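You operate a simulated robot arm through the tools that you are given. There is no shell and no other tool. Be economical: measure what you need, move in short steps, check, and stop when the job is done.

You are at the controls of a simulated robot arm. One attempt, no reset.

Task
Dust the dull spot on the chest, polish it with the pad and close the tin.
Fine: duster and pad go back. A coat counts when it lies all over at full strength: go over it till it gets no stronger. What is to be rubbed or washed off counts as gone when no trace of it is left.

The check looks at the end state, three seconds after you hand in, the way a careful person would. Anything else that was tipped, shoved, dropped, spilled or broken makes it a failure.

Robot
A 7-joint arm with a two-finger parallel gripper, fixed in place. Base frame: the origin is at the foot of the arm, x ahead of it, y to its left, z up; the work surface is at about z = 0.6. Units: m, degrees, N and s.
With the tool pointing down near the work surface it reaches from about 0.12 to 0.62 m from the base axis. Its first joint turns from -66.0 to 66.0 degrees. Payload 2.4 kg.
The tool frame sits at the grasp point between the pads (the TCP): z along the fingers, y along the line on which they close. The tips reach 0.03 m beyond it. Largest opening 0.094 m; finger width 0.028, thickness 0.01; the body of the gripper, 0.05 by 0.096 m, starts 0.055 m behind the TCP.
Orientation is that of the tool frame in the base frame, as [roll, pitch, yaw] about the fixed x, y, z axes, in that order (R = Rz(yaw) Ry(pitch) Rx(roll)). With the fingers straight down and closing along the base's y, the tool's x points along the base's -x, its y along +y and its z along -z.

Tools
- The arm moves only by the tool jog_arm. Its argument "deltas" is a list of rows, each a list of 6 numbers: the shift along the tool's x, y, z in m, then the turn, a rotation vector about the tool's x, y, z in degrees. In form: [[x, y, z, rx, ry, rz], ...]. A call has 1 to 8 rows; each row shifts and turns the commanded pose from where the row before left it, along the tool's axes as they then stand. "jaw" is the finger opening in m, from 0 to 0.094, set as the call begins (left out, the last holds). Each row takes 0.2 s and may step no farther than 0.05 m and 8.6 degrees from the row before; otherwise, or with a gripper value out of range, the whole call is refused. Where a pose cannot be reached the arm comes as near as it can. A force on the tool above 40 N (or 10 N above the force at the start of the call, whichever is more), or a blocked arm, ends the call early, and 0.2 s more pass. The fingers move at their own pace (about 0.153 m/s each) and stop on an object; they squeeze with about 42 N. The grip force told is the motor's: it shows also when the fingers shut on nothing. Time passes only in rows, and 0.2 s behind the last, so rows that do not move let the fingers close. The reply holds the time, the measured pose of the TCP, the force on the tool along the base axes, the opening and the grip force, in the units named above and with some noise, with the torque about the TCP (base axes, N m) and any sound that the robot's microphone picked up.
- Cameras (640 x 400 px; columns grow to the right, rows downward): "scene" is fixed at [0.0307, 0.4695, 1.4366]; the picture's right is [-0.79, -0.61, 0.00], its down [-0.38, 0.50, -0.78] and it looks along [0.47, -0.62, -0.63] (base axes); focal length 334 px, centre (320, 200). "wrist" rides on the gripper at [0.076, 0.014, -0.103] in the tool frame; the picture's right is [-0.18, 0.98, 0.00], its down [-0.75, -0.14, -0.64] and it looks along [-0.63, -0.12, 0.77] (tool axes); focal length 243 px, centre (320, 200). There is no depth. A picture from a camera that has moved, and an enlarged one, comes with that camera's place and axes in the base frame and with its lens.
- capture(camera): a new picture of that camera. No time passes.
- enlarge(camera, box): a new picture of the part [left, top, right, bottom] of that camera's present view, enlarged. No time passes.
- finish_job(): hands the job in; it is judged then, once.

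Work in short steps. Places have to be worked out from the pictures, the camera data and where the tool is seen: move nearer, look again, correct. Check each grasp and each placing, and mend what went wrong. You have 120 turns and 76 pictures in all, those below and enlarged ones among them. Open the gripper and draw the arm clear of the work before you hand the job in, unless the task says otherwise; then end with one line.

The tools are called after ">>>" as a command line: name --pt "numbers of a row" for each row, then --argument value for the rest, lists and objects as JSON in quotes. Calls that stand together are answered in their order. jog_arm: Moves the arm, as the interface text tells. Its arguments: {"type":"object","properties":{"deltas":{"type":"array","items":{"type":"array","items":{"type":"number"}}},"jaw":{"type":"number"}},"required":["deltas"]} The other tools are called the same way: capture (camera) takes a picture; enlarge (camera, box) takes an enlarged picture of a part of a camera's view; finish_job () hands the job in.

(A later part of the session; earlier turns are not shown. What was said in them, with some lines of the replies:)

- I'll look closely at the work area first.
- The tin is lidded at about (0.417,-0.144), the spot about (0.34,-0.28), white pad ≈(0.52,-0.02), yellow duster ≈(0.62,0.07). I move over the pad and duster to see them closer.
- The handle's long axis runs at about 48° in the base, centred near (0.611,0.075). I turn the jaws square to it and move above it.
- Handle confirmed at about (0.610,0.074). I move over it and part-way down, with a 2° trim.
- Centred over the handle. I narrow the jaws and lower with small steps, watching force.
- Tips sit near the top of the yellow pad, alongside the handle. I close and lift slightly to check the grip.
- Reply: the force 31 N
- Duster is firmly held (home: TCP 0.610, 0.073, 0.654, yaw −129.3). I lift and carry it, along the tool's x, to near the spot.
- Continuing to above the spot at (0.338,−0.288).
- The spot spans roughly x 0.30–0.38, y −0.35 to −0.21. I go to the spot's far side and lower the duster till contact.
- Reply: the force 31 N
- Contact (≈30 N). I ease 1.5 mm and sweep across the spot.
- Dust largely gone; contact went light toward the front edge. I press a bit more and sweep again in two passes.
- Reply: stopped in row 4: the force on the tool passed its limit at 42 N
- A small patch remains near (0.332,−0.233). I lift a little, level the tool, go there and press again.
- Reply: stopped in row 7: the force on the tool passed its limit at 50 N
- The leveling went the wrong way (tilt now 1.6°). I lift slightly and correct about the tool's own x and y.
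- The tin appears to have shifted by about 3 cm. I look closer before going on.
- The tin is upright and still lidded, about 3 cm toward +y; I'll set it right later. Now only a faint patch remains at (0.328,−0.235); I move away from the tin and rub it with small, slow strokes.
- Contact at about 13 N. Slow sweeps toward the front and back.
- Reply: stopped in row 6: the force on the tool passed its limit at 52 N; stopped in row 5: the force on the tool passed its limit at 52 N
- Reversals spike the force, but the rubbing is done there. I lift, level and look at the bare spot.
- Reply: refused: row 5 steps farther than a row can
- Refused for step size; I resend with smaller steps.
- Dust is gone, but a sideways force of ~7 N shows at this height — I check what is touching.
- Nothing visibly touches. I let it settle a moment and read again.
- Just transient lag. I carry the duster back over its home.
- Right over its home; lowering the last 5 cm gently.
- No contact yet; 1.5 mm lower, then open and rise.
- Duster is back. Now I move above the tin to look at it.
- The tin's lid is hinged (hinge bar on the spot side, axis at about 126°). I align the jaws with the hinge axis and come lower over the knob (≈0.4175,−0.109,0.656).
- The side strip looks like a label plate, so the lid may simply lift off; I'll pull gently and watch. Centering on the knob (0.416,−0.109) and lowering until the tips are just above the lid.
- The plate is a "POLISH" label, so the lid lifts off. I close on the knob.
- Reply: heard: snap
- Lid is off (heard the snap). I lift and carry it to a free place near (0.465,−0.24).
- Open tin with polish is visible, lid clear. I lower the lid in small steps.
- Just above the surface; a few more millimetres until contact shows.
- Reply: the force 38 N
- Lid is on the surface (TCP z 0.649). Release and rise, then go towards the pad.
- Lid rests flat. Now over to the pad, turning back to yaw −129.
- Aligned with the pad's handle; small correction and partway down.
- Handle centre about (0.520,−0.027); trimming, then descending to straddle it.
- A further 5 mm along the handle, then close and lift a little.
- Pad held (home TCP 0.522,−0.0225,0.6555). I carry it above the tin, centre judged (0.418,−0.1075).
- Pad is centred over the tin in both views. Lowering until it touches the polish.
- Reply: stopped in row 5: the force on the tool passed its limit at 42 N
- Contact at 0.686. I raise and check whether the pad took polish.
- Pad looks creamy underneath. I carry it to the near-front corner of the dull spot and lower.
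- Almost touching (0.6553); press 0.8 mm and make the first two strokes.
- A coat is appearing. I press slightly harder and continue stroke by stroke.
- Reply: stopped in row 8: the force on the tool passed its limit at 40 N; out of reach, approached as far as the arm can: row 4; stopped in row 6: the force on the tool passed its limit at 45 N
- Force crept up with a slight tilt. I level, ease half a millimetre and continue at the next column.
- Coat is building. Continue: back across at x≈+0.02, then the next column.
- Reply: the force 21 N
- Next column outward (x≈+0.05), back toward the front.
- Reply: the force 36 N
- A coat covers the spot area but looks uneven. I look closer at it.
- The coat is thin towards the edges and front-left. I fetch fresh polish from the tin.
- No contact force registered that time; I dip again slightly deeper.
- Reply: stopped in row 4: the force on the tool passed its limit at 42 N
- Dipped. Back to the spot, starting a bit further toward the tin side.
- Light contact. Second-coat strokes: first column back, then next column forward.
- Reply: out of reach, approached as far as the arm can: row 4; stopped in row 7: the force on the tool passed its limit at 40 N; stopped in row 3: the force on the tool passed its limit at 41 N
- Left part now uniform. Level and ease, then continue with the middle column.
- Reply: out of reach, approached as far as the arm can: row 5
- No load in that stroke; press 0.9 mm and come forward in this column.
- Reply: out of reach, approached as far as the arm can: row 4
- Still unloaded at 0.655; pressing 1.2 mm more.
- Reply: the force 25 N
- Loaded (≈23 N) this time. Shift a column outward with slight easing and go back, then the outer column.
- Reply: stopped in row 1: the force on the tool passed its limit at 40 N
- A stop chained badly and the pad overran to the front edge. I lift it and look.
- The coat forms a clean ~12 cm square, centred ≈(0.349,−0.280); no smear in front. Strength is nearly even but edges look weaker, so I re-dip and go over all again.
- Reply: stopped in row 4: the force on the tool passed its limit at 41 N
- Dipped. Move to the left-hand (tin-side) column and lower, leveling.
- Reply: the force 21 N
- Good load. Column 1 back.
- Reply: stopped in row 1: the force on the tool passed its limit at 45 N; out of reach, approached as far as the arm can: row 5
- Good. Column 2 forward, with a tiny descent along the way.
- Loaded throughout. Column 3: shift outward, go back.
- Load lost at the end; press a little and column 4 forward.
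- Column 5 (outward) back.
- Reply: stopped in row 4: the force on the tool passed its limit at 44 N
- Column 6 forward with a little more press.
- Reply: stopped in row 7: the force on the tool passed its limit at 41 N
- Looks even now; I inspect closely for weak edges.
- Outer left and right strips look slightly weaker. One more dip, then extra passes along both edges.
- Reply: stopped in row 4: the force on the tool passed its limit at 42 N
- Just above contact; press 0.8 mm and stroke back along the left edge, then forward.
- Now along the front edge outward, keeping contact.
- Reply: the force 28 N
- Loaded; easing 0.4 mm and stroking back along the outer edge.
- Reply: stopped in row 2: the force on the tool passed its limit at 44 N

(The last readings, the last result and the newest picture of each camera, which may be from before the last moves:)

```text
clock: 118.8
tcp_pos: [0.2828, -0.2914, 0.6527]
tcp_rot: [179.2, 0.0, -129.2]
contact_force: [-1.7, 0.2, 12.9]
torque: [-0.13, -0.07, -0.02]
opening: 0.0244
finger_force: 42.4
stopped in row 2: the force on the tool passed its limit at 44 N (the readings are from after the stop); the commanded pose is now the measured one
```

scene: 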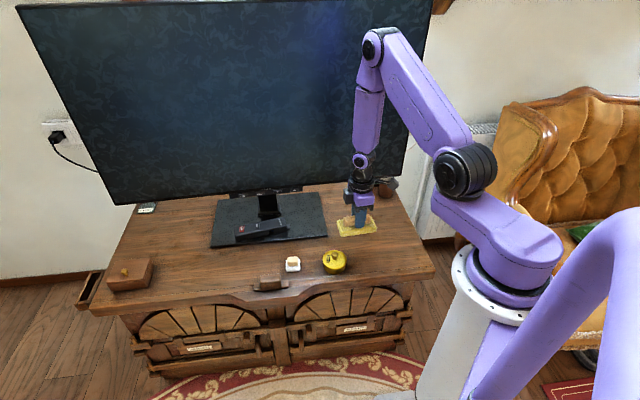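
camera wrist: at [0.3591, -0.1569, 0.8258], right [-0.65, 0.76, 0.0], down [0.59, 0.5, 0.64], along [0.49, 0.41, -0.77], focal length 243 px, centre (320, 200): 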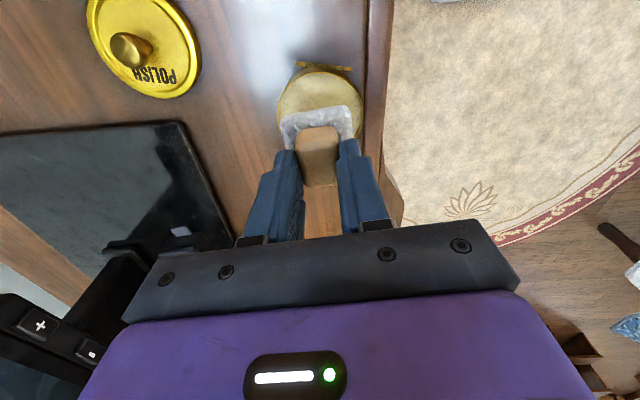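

>>> jog_arm --pt "0 0 -0.0003 0.7 0 0" --pt "0 -0.016 0 0 0 0" --pt "0 -0.016 0 0 0 0" --pt "0 -0.016 0 0 0 0" --pt "0 -0.016 0 0 0 0" --pt "0 -0.016 0 0 0 0" --pt "0 -0.012 0 0 0 0"

```text
clock: 120.0
tcp_pos: [0.3257, -0.3283, 0.6529]
tcp_rot: [179.7, 0.0, -129.3]
contact_force: [-0.3, 1.8, 9.8]
torque: [-0.08, -0.1, 0.01]
opening: 0.0247
finger_force: 42.1
stopped in row 5: the force on the tool passed its limit at 44 N (the readings are from after the stop); the commanded pose is now the measured one
```

>>> jog_arm --pt "0 0 -0.0004 0.2 0 0" --pt "0 -0.014 0 0 0 0" --pt "0 -0.014 0 0 0 0" --pt "-0.014 -0.005 0 0 0 0" --pt "-0.014 0 0 0 0 0" --pt "-0.014 0 0 0 0 0" --pt "-0.014 0 0 0 0 0" --pt "0 0 0 0 0 0"

```text
clock: 121.8
tcp_pos: [0.3891, -0.3056, 0.6518]
tcp_rot: [179.9, 0.1, -129.2]
contact_force: [-0.1, -0.9, 2.4]
torque: [-0.06, -0.01, 0.0]
opening: 0.0247
finger_force: 42.1
```

Lift clear and look at the result.

>>> jog_arm --pt "0 0.012 0.0005 0 0 0" --pt "0 0.016 0 0 0 0" --pt "0 0.016 0 0 0 0" --pt "0 0.016 0 0 0 0" --pt "0 0.016 0 0 0 0" --pt "0 0.016 0 0 0 0" --pt "0 0 -0.03 0 0 0" --pt "0 0.03 -0.035 0 0 0"

>>> jog_arm --pt "0 0.035 -0.02 0 0 0" --pt "0 0 0 0 0 0"

>>> enlarge --camera "scene" --box '[362, 220, 407, 255]'

```text
clock: 123.6
tcp_pos: [0.2929, -0.228, 0.7169]
tcp_rot: [179.6, 0.0, -129.2]
contact_force: [0.0, -0.4, 0.0]
torque: [-0.02, 0.01, -0.01]
opening: 0.0247
finger_force: 42.0
```

```text
clock: 124.2
tcp_pos: [0.2669, -0.2053, 0.739]
tcp_rot: [179.8, -0.1, -129.2]
contact_force: [-0.2, 0.0, -0.3]
torque: [0.0, -0.01, -0.03]
opening: 0.0247
finger_force: 41.7
```

```text
11.43 times, centred on (384, 238) of scene
camera zoom: at [0.0307, 0.4695, 1.4366], right [-0.79, -0.61, 0.0], down [-0.38, 0.5, -0.78], along [0.47, -0.62, -0.63], focal length 3812 px, centre (-417, -229)
```

zoom: 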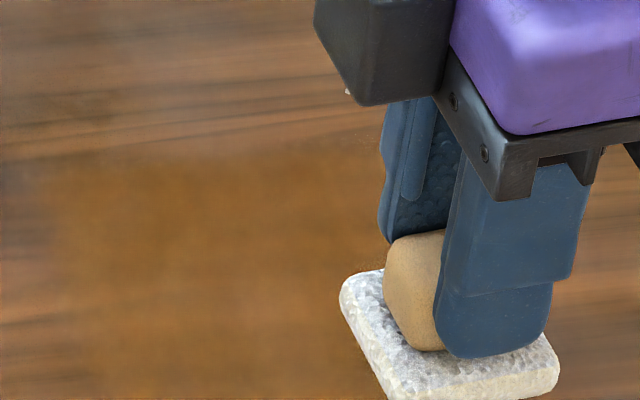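

The gripper blocks the view; I move on to above the tin and look again.

>>> jog_arm --pt "-0.0343 -0.0109 0 0 0 0" --pt "-0.0343 -0.0109 0 0 0 0" --pt "-0.0343 -0.0109 0 0 0 0" --pt "-0.0343 -0.0109 0 0 0 0" --pt "-0.0343 -0.0109 0 0 0 0" --pt "0 0 0 0 0 0"

>>> enlarge --camera "scene" --box '[362, 222, 407, 257]'

```text
clock: 125.6
tcp_pos: [0.4162, -0.1092, 0.7385]
tcp_rot: [179.9, 0.1, -129.3]
contact_force: [0.7, 0.6, 0.1]
torque: [-0.01, 0.03, 0.02]
opening: 0.0247
finger_force: 41.9
```

```text
11.43 times, centred on (384, 240) of scene
camera zoom: at [0.0307, 0.4695, 1.4366], right [-0.79, -0.61, 0.0], down [-0.38, 0.5, -0.78], along [0.47, -0.62, -0.63], focal length 3812 px, centre (-417, -251)
```

zoom: 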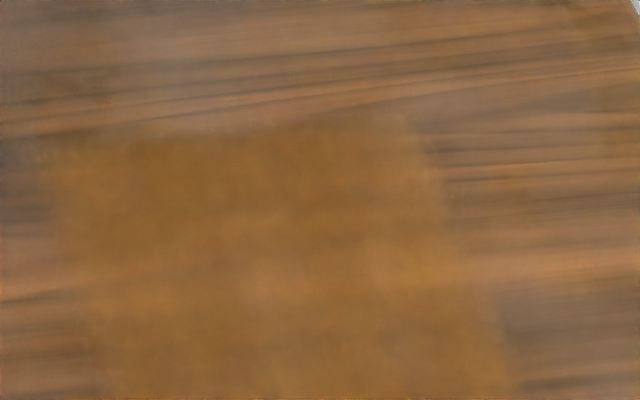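

Edges are now crisp. I check the front part too.

>>> enlarge --camera "scene" --box '[360, 222, 415, 267]'

```text
8.89 times, centred on (388, 244) of scene
camera zoom: at [0.0307, 0.4695, 1.4366], right [-0.79, -0.61, 0.0], down [-0.38, 0.5, -0.78], along [0.47, -0.62, -0.63], focal length 2965 px, centre (-280, -196)
```

zoom: 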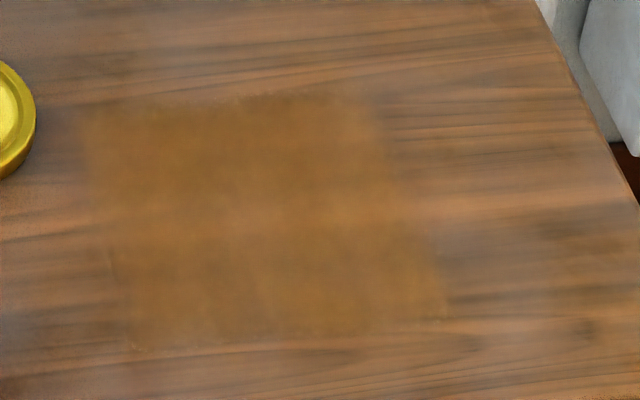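

A faint lighter band is left around the middle; I have budget for one more dip and a middle pass.

>>> jog_arm --pt "0.0 0.001 0.03 0 0 0" --pt "0 0 0.02 0 0 0" --pt "0 0 0.004 0 0 0" --pt "0 0 0.0015 0 0 0" --pt "0 0 0.001 0 0 0" --pt "0 0 0 0 0 0"

>>> jog_arm --pt "0 0 -0.02 0 0 0" --pt "0 0 -0.03 0 0 0" --pt "0.0405 0 0 0 0 0" --pt "0.0405 -0.001 0 0 0 0" --pt "0.0405 -0.001 0 0 0 0" --pt "0.0405 -0.001 0 0 0 0" --pt "0 0 0.035 0 0 0" --pt "0 0 0.035 0 0 0"

```text
clock: 126.6
tcp_pos: [0.416, -0.1076, 0.6827]
tcp_rot: [179.7, 0.0, -129.3]
contact_force: [-2.0, 0.1, 12.8]
torque: [-0.11, 0.13, 0.0]
opening: 0.0245
finger_force: 42.1
stopped in row 4: the force on the tool passed its limit at 41 N (the readings are from after the stop); the commanded pose is now the measured one
```

```text
clock: 128.4
tcp_pos: [0.3148, -0.2361, 0.6621]
tcp_rot: [179.8, 0.0, -129.3]
contact_force: [-0.4, -1.1, -1.0]
torque: [0.02, -0.03, 0.0]
opening: 0.0246
finger_force: 42.1
```

>>> jog_arm --pt "0 0 0.006 0 0 0" --pt "0 0 0.003 0 0 0" --pt "0 0 0.0015 0 0 0" --pt "0 0 0 0 0 0"

```text
clock: 129.4
tcp_pos: [0.3159, -0.2363, 0.6521]
tcp_rot: [179.7, 0.0, -129.2]
contact_force: [-0.5, 1.7, 7.9]
torque: [0.11, -0.12, 0.03]
opening: 0.0247
finger_force: 42.2
```

Loaded lightly. Strokes over the middle, back then forward.

>>> jog_arm --pt "0 -0.016 0.0001 0 0 0" --pt "0 -0.016 0 0 0 0" --pt "0 -0.016 0 0 0 0" --pt "0 -0.016 0 0 0 0" --pt "0 -0.016 0 0 0 0" --pt "0 -0.014 0 0 0 0" --pt "0.014 0 0 0 0 0"

```text
clock: 130.2
tcp_pos: [0.3484, -0.2646, 0.6512]
tcp_rot: [179.4, 0.0, -129.2]
contact_force: [-1.4, 2.1, 11.4]
torque: [0.04, -0.18, 0.02]
opening: 0.0244
finger_force: 41.9
stopped in row 4: the force on the tool passed its limit at 43 N (the readings are from after the stop); the commanded pose is now the measured one
```

>>> jog_arm --pt "0 -0.005 -0.0003 0.5 0 0" --pt "0 -0.016 0 0 0 0" --pt "0 -0.016 0 0 0 0" --pt "0 -0.016 0 0 0 0" --pt "0.016 0 0 0 0 0" --pt "0 0.016 0 0 0 0" --pt "0 0.016 0 0 0 0" --pt "0 0.016 0 0 0 0"

```text
clock: 132.0
tcp_pos: [0.3434, -0.2787, 0.6516]
tcp_rot: [179.8, 0.0, -129.3]
contact_force: [0.6, 0.4, 0.3]
torque: [-0.03, -0.05, 0.02]
opening: 0.025
finger_force: 41.8
```

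>>> jog_arm --pt "0 0.008 0.0006 0 0 0" --pt "0 0.016 0 0 0 0" --pt "0 0.016 0 0 0 0" --pt "0 0.01 0 0 0 0" --pt "0.016 0 -0.0002 0 0 0" --pt "0 -0.016 0 0 0 0" --pt "0 -0.016 0 0 0 0" --pt "0 -0.016 0 0 0 0"

>>> jog_arm --pt "0 -0.014 0 0 0 0" --pt "0 -0.016 0 0 0 0" --pt "0 -0.016 0 0 0 0" --pt "-0.012 0 0 0 0 0" --pt "-0.012 0 0 0 0 0" --pt "0 0 -0.03 0 0 0" --pt "0 0 -0.04 0 0 0" --pt "0 0 -0.02 0 0 0"

```text
clock: 133.4
tcp_pos: [0.2958, -0.261, 0.6511]
tcp_rot: [178.8, 0.0, -129.0]
contact_force: [-2.3, 1.8, 13.6]
torque: [-0.07, -0.15, 0.02]
opening: 0.0246
finger_force: 42.4
stopped in row 6: the force on the tool passed its limit at 44 N (the readings are from after the stop); the commanded pose is now the measured one
```

```text
clock: 135.2
tcp_pos: [0.3466, -0.2718, 0.739]
tcp_rot: [178.8, 0.0, -129.0]
contact_force: [-0.8, 0.1, -0.9]
torque: [-0.01, -0.01, 0.01]
opening: 0.0247
finger_force: 42.0
```

Strokes done. Now I carry the pad home.

>>> jog_arm --pt "-0.038 0.0025 0 1.1 0 0" --pt "-0.038 0.0025 0 0 0 0" --pt "-0.038 0.0025 0 0 0 0" --pt "-0.038 0.0025 0 0 0 0" --pt "-0.038 0.0025 0 0 0 0" --pt "-0.038 0.0025 0 0 0 0" --pt "-0.038 0.0025 0 0 0 0" --pt "-0.038 0.0025 0 0 0 0"

>>> jog_arm --pt "0 0 0 0 0 0" --pt "0 0 0.03 0 0 0" --pt "0 0 0.025 0 0 0" --pt "0 0 0.02 0 0 0" --pt "0 0 0 0 0 0"

>>> enlarge --camera "scene" --box '[360, 222, 415, 267]'

```text
clock: 137.0
tcp_pos: [0.5228, -0.0247, 0.739]
tcp_rot: [180.0, 0.0, -129.1]
contact_force: [-0.5, 0.5, -0.2]
torque: [0.01, 0.01, 0.01]
opening: 0.025
finger_force: 41.7
```

```text
clock: 138.2
tcp_pos: [0.5261, -0.0238, 0.6624]
tcp_rot: [179.9, -0.1, -129.0]
contact_force: [0.2, 0.2, -0.5]
torque: [-0.01, 0.02, -0.01]
opening: 0.0245
finger_force: 41.7
```

```text
8.89 times, centred on (388, 244) of scene
camera zoom: at [0.0307, 0.4695, 1.4366], right [-0.79, -0.61, 0.0], down [-0.38, 0.5, -0.78], along [0.47, -0.62, -0.63], focal length 2965 px, centre (-280, -196)
```

zoom: 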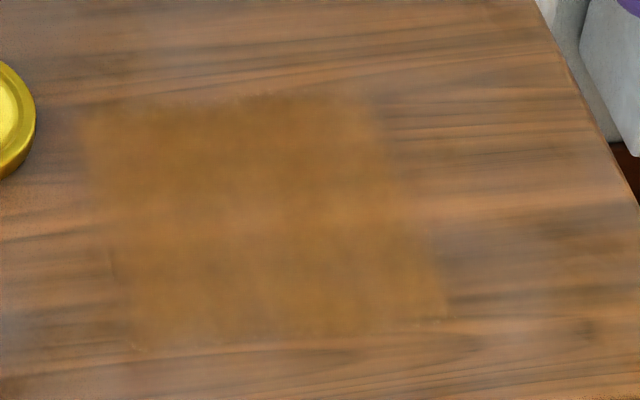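

The coat looks the same as before the last pass, so it's at full strength. Setting the pad down.

>>> jog_arm --pt "0.001 0.0025 0.005 0 0 0" --pt "0 0 0.003 0 0 0" --pt "0 0 0.002 0 0 0" --pt "0 0 0.001 0 0 0" --pt "0 0 0 0 0 0"

```text
clock: 139.4
tcp_pos: [0.5215, -0.0237, 0.6539]
tcp_rot: [180.0, 0.0, -129.0]
contact_force: [-0.1, 0.4, -0.4]
torque: [0.04, 0.02, 0.0]
opening: 0.0249
finger_force: 42.4
```

>>> jog_arm --pt "0 0 0.0015 0 0 0" --pt "0 0 0.001 0 0 0" --pt "0 0 0 0 0 0"

>>> jog_arm --pt "0 0 0 0 0 0" --pt "0 0 0 0 0 0" --pt "0 0 -0.02 0 0 0" --pt "0 0 -0.04 0 0 0" --pt "0 0 -0.035 0 0 0" --jaw 0.05

>>> enlarge --camera "scene" --box '[210, 200, 390, 290]'

```text
clock: 140.2
tcp_pos: [0.5226, -0.0252, 0.6514]
tcp_rot: [179.9, 0.0, -129.0]
contact_force: [0.0, 0.0, 0.1]
torque: [0.02, 0.0, -0.02]
opening: 0.0247
finger_force: 42.1
```

```text
clock: 141.4
tcp_pos: [0.5225, -0.0247, 0.7464]
tcp_rot: [-180.0, 0.0, -129.0]
contact_force: [-0.2, -0.3, 0.8]
torque: [0.03, -0.01, -0.02]
opening: 0.0499
finger_force: 0.1
```

```text
3.56 times, centred on (300, 245) of scene
camera zoom: at [0.0307, 0.4695, 1.4366], right [-0.79, -0.61, 0.0], down [-0.38, 0.5, -0.78], along [0.47, -0.62, -0.63], focal length 1186 px, centre (391, 40)
```

zoom: 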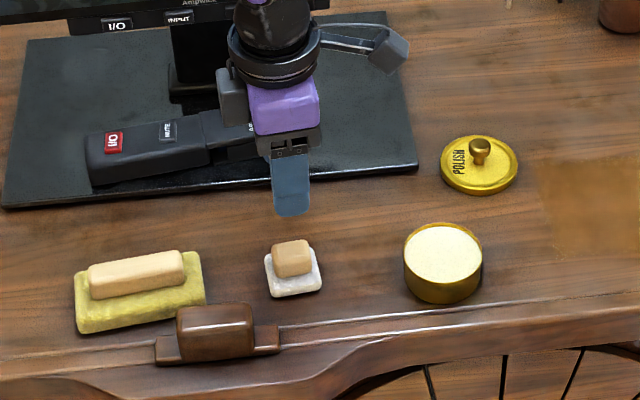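

Pad is back in place. Now to the lid: same pose as when I released it (0.464,−0.2405, yaw −144.3).

>>> jog_arm --pt "0.034 -0.0151 0 0 0 0" --pt "0.034 -0.0151 0 0 0 0" --pt "0.034 -0.0151 0 0 0 0" --pt "0.034 -0.0151 0 0 0 0" --pt "0.034 -0.0151 0 0 0 0" --pt "0.034 -0.0152 0 0 0 0" --pt "0 0 0 0 0 7.65" --pt "0 0 0 0 0 7.65"

>>> jog_arm --pt "0 0 0.02 0 0 0" --pt "0 0 0.03 0 0 0" --pt "0 0 0 0 0 0"

>>> enlarge --camera "wrist" --box '[220, 60, 420, 220]'

```text
clock: 143.2
tcp_pos: [0.4641, -0.2392, 0.7455]
tcp_rot: [179.9, 0.0, -144.4]
contact_force: [0.3, 0.6, -0.7]
torque: [0.0, -0.03, 0.02]
opening: 0.0501
finger_force: 0.0
```

```text
clock: 144.0
tcp_pos: [0.464, -0.2376, 0.6935]
tcp_rot: [179.9, 0.0, -144.3]
contact_force: [0.3, -0.1, 0.2]
torque: [0.0, 0.01, -0.01]
opening: 0.0501
finger_force: 0.0
```

```text
2.50 times, centred on (320, 140) of wrist
camera zoom: at [0.393, -0.2712, 0.799], right [-0.42, 0.91, 0.0], down [0.7, 0.32, 0.64], along [0.58, 0.27, -0.77], focal length 606 px, centre (320, 350)
```

zoom: 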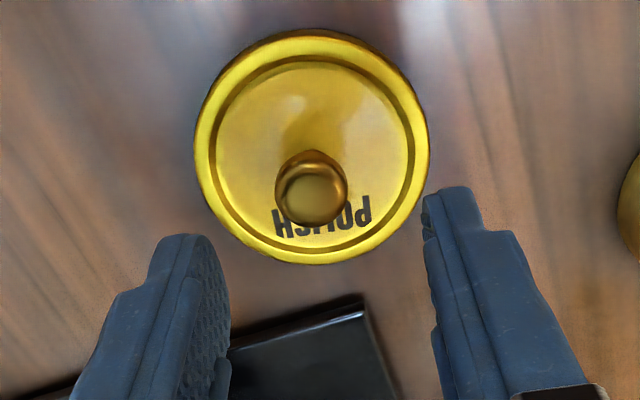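

Knob is ~3 mm to the left; adjust, lower to 0.6495 and grip.

>>> jog_arm --pt "0 -0.0028 0.02 0 0 0" --pt "0 0 0.015 0 0 0" --pt "0 0 0.009 0 0 0" --pt "0 0 0 0 0 0"

>>> jog_arm --pt "0 0 0 0 0 0" --pt "0 0 0 0 0 0" --pt "0 0 0 0 0 0" --jaw 0.0

>>> jog_arm --pt "0 0 -0.02 0 0 0" --pt "0 0 -0.04 0 0 0" --pt "0 0 -0.04 0 0 0" --pt "0 0 0 0 0 0"

```text
clock: 145.0
tcp_pos: [0.4657, -0.2412, 0.652]
tcp_rot: [179.9, -0.1, -144.2]
contact_force: [-0.3, -0.2, -0.8]
torque: [-0.01, -0.03, -0.01]
opening: 0.0501
finger_force: 0.1
```

```text
clock: 145.8
tcp_pos: [0.465, -0.241, 0.6514]
tcp_rot: [179.9, 0.0, -144.4]
contact_force: [0.1, -0.8, -0.3]
torque: [0.0, 0.01, 0.0]
opening: 0.0187
finger_force: 42.0
```

```text
clock: 146.8
tcp_pos: [0.4643, -0.2408, 0.7505]
tcp_rot: [179.9, 0.0, -144.3]
contact_force: [-0.3, 0.2, -0.1]
torque: [0.0, 0.01, -0.02]
opening: 0.0187
finger_force: 42.5
```

Lid held. Carrying it back over the tin.

>>> jog_arm --pt "-0.0093 0.0342 0 0 0 0" --pt "-0.0093 0.0342 0 0 0 0" --pt "-0.0093 0.0342 0 0 0 0" --pt "-0.0093 0.0342 0 0 0 0" --pt "0 0 0.03 0 0 0" --pt "0 0 0.018 0 0 0" --pt "0 0 0 0 0 0"

>>> enlarge --camera "scene" --box '[305, 225, 365, 275]'

>>> enlarge --camera "wrist" --box '[220, 40, 420, 200]'

```text
clock: 148.4
tcp_pos: [0.4174, -0.1082, 0.7045]
tcp_rot: [179.8, 0.0, -144.3]
contact_force: [0.1, 0.5, -0.6]
torque: [-0.02, -0.02, -0.03]
opening: 0.0184
finger_force: 42.3
```

```text
8.00 times, centred on (335, 250) of scene
camera zoom: at [0.0307, 0.4695, 1.4366], right [-0.79, -0.61, 0.0], down [-0.38, 0.5, -0.78], along [0.47, -0.62, -0.63], focal length 2668 px, centre (200, -200)
```

zoom: 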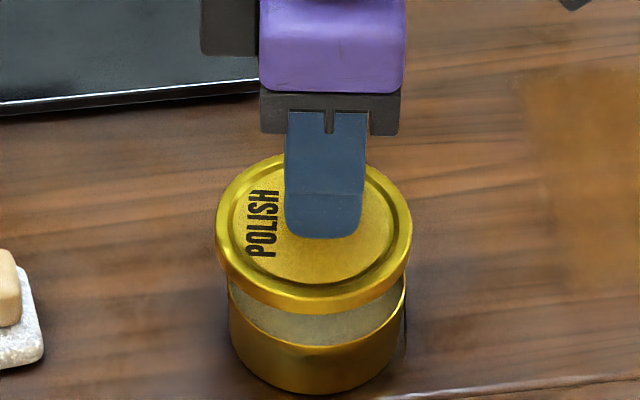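

```text
2.50 times, centred on (320, 120) of wrist
camera zoom: at [0.3463, -0.1414, 0.8085], right [-0.42, 0.91, 0.0], down [0.7, 0.32, 0.64], along [0.58, 0.27, -0.77], focal length 606 px, centre (320, 400)
```

zoom: 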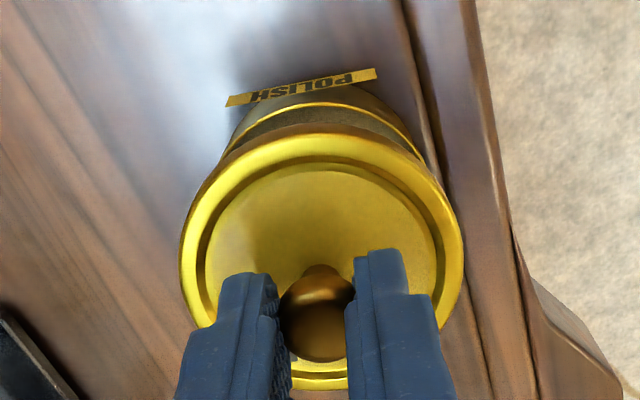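

Lid is within ~2 mm of centre; small correction, then lower and press it on.

>>> jog_arm --pt "0.0018 0.0014 0.005 0 0 0" --pt "0 0 0.01 0 0 0" --pt "0 0 0.007 0 0 0" --pt "0 0 0.003 0 0 0" --pt "0 0 0.002 0 0 0" --pt "0 0 0 0 0 0"

```text
clock: 149.8
tcp_pos: [0.4134, -0.1072, 0.6769]
tcp_rot: [-179.9, 0.0, -144.4]
contact_force: [0.5, 2.3, 9.7]
torque: [0.35, 0.08, -0.03]
opening: 0.0186
finger_force: 41.9
```

>>> jog_arm --pt "0 0 0.001 0 0 0" --pt "0 0 0.001 0 0 0" --pt "0 0 0 0 0 0"

>>> enlarge --camera "scene" --box '[305, 225, 365, 275]'

```text
clock: 150.6
tcp_pos: [0.4147, -0.108, 0.6749]
tcp_rot: [-179.7, 0.3, -144.4]
contact_force: [5.9, -4.5, 18.0]
torque: [-0.27, 0.07, 0.07]
opening: 0.0184
finger_force: 41.6
heard: snap
```

```text
8.00 times, centred on (335, 250) of scene
camera zoom: at [0.0306, 0.4695, 1.4366], right [-0.79, -0.61, 0.0], down [-0.38, 0.5, -0.78], along [0.47, -0.62, -0.63], focal length 2668 px, centre (200, -200)
```

zoom: 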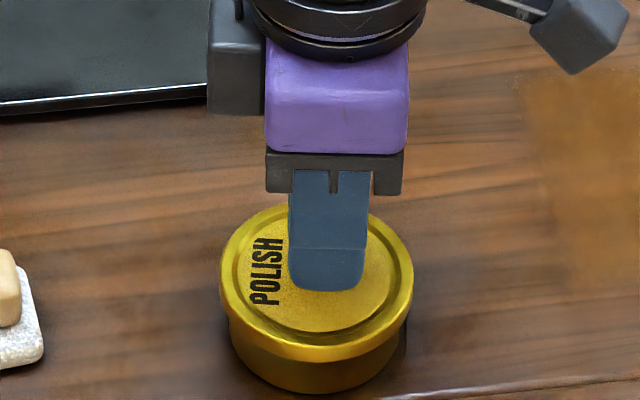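

Snap heard: the tin is closed. While I still hold the knob with light down-pressure, I slide the tin slowly back the ~3 cm to its original place.

>>> jog_arm --pt "0 0 -0.0003 0 0 0" --pt "0.0029 -0.0035 0 0 0 0" --pt "0.0029 -0.0036 0 0 0 0" --pt "0.0029 -0.0036 0 0 0 0" --pt "0.0029 -0.0035 0 0 0 0" --pt "0.0029 -0.0035 0 0 0 0" --pt "0.0029 -0.0036 0 0 0 0" --pt "0.0028 -0.0035 0 0 0 0"

>>> enlarge --camera "scene" --box '[310, 180, 450, 290]'

```text
clock: 152.4
tcp_pos: [0.4119, -0.1404, 0.6759]
tcp_rot: [179.9, 0.0, -144.4]
contact_force: [-0.3, 1.3, 0.2]
torque: [0.02, 0.04, 0.03]
opening: 0.0185
finger_force: 42.1
heard: snap
```

```text
3.64 times, centred on (380, 235) of scene
camera zoom: at [0.0307, 0.4695, 1.4366], right [-0.79, -0.61, 0.0], down [-0.38, 0.5, -0.78], along [0.47, -0.62, -0.63], focal length 1213 px, centre (102, 73)
```

zoom: 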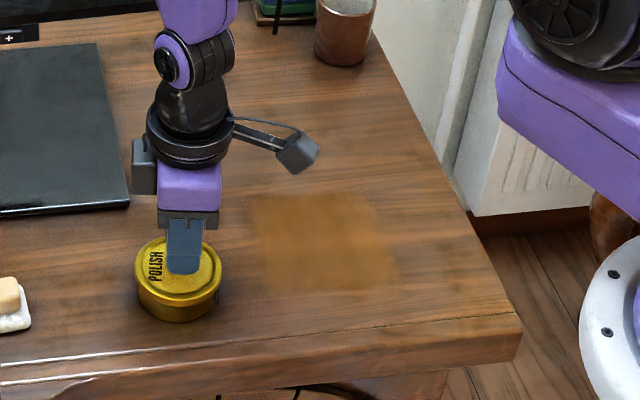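

The tin is back at its original place, but the lid popped (snap). I press it shut again.

>>> jog_arm --pt "0 0 0.001 0 0 0" --pt "0 0 0.001 0 0 0" --pt "0 0 0.0005 0 0 0" --pt "0 0 0 0 0 0"

```text
clock: 153.1
tcp_pos: [0.4129, -0.1397, 0.6747]
tcp_rot: [179.9, 0.0, -144.4]
contact_force: [-2.1, 2.5, 10.6]
torque: [0.06, 0.0, 0.05]
opening: 0.0186
finger_force: 42.0
stopped in row 3: the force on the tool passed its limit at 44 N (the readings are from after the stop); the commanded pose is now the measured one
```

No snap this time though the lid is at closed depth. I release while pressing lightly and listen.

>>> jog_arm --pt "0 0 0 0 0 0" --pt "0 0 0 0 0 0" --jaw 0.05

>>> enlarge --camera "scene" --box '[320, 235, 360, 270]'

```text
clock: 153.7
tcp_pos: [0.4121, -0.1405, 0.6746]
tcp_rot: [179.9, 0.1, -144.4]
contact_force: [0.2, -0.7, -0.5]
torque: [-0.02, -0.01, -0.02]
opening: 0.0501
finger_force: 0.0
heard: snap
```

```text
11.43 times, centred on (340, 252) of scene
camera zoom: at [0.0307, 0.4695, 1.4366], right [-0.79, -0.61, 0.0], down [-0.38, 0.5, -0.78], along [0.47, -0.62, -0.63], focal length 3812 px, centre (91, -400)
```

zoom: 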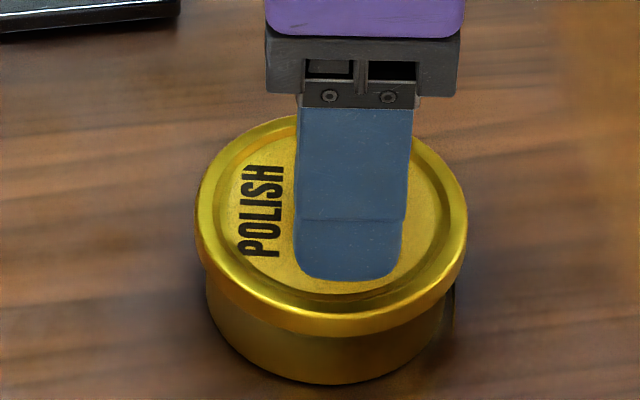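

A snap on release suggests it seated. To be sure, I rise, close the fingers and press on the knob's top gently.

>>> jog_arm --pt "0 0 -0.02 0 0 0" --pt "0 0 -0.025 0 0 0" --pt "-0.003 0 0 0 0 0"

>>> jog_arm --pt "0 0 0 0 0 0" --pt "0 0 0 0 0 0" --pt "0 0 0.015 0 0 0" --pt "0 0 0.003 0 0 0" --pt "0 0 0.002 0 0 0" --pt "0 0 0.002 0 0 0" --pt "0 0 0.001 0 0 0" --pt "0 0 0.001 0 0 0" --jaw 0.0

```text
clock: 154.5
tcp_pos: [0.4164, -0.1379, 0.7201]
tcp_rot: [179.8, 0.0, -144.2]
contact_force: [-0.3, -0.9, 0.3]
torque: [-0.01, -0.01, -0.03]
opening: 0.0502
finger_force: 0.0
```

```text
clock: 156.3
tcp_pos: [0.4156, -0.1387, 0.6949]
tcp_rot: [179.9, 0.0, -144.4]
contact_force: [0.2, 0.1, 0.5]
torque: [-0.01, 0.03, -0.05]
opening: 0.0
finger_force: 32.7
```

>>> jog_arm --pt "0 0 0.001 0 0 0" --pt "0 0 0.001 0 0 0" --pt "0 0 0.001 0 0 0" --pt "0 0 0.001 0 0 0" --pt "0 0 0.001 0 0 0" --pt "0 0 0 0 0 0"

```text
clock: 157.7
tcp_pos: [0.4158, -0.1387, 0.6904]
tcp_rot: [180.0, 0.0, -144.4]
contact_force: [-0.2, 0.4, 1.1]
torque: [0.03, -0.02, -0.01]
opening: 0.0
finger_force: 33.1
```

>>> jog_arm --pt "0 0 0.0007 0 0 0" --pt "0 0 0.0007 0 0 0" --pt "0 0 0.0007 0 0 0" --pt "0 0 0 0 0 0"

>>> enlarge --camera "scene" --box '[320, 235, 360, 270]'

```text
clock: 158.7
tcp_pos: [0.4157, -0.139, 0.6895]
tcp_rot: [180.0, 0.0, -144.4]
contact_force: [-0.4, 0.9, -0.8]
torque: [-0.02, 0.02, 0.01]
opening: 0.0
finger_force: 32.6
```

```text
11.43 times, centred on (340, 252) of scene
camera zoom: at [0.0307, 0.4695, 1.4366], right [-0.79, -0.61, 0.0], down [-0.38, 0.5, -0.78], along [0.47, -0.62, -0.63], focal length 3812 px, centre (91, -400)
```

zoom: 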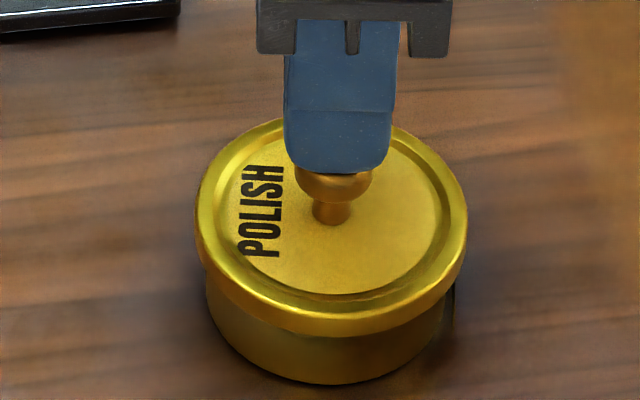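

>>> jog_arm --pt "0 0 0.001 0 0 0" --pt "0 0 0.001 0 0 0" --pt "0 0 0.001 0 0 0" --pt "0 0 0.001 0 0 0" --pt "0 0 0 0 0 0"

```text
clock: 159.4
tcp_pos: [0.4142, -0.1397, 0.6879]
tcp_rot: [179.9, 0.0, -144.3]
contact_force: [-3.8, 0.4, 14.5]
torque: [0.05, 0.11, 0.03]
opening: 0.0001
finger_force: 33.4
stopped in row 3: the force on the tool passed its limit at 44 N (the readings are from after the stop); the commanded pose is now the measured one
```

Pressed to 44 N with no further snap: the lid is fully seated. I withdraw upward and open.

>>> jog_arm --pt "0 0 -0.02 0 0 0" --pt "0 0 -0.04 0 0 0" --pt "0 0 -0.045 0 0 0" --pt "0 0 -0.045 0 0 0" --pt "0.03 0 -0.03 0 0 0" --pt "0 0 0 0 0 0"

>>> jog_arm --pt "0 0 0 0 0 0" --pt "0 0 0 0 0 0" --jaw 0.09

>>> capture --camera "scene"

>>> enlarge --camera "scene" --box '[220, 220, 420, 345]'

```text
clock: 160.8
tcp_pos: [0.3905, -0.1597, 0.8669]
tcp_rot: [179.9, 0.0, -144.4]
contact_force: [0.1, -1.0, 0.6]
torque: [0.01, -0.01, 0.06]
opening: 0.0
finger_force: 32.7
```

```text
clock: 161.4
tcp_pos: [0.3918, -0.1589, 0.8665]
tcp_rot: [-180.0, 0.0, -144.4]
contact_force: [-0.1, -0.3, 0.4]
torque: [-0.02, 0.01, 0.01]
opening: 0.09
finger_force: 0.0
```

```text
6 pictures are left
```

scene: 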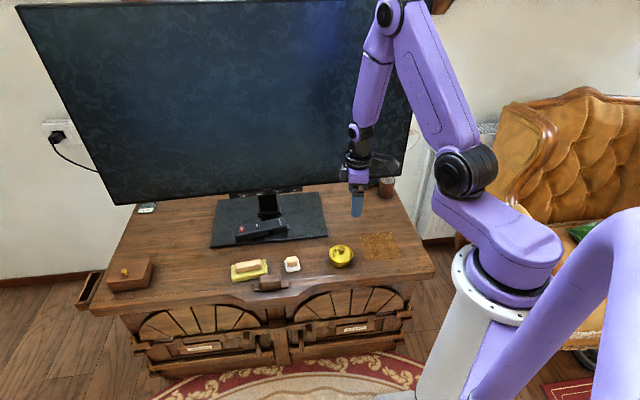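

```text
3.20 times, centred on (320, 282) of scene
camera zoom: at [0.0307, 0.4695, 1.4366], right [-0.79, -0.61, 0.0], down [-0.38, 0.5, -0.78], along [0.47, -0.62, -0.63], focal length 1067 px, centre (320, -64)
```

zoom: 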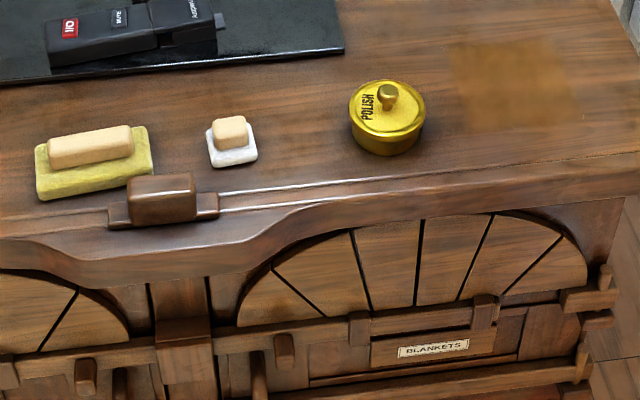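

The duster, pad and tin are in their places, the lid is closed and the spot is evenly coated. The gripper is open and clear, so I hand in.

>>> finish_job

```text
The job is handed in.
```

The spot was dusted and polished until another pass made the coat no stronger. The duster and pad are back and the tin is closed. The tin got shoved about 3 cm along the way; I slid it back to within a few millimetres of its original spot.
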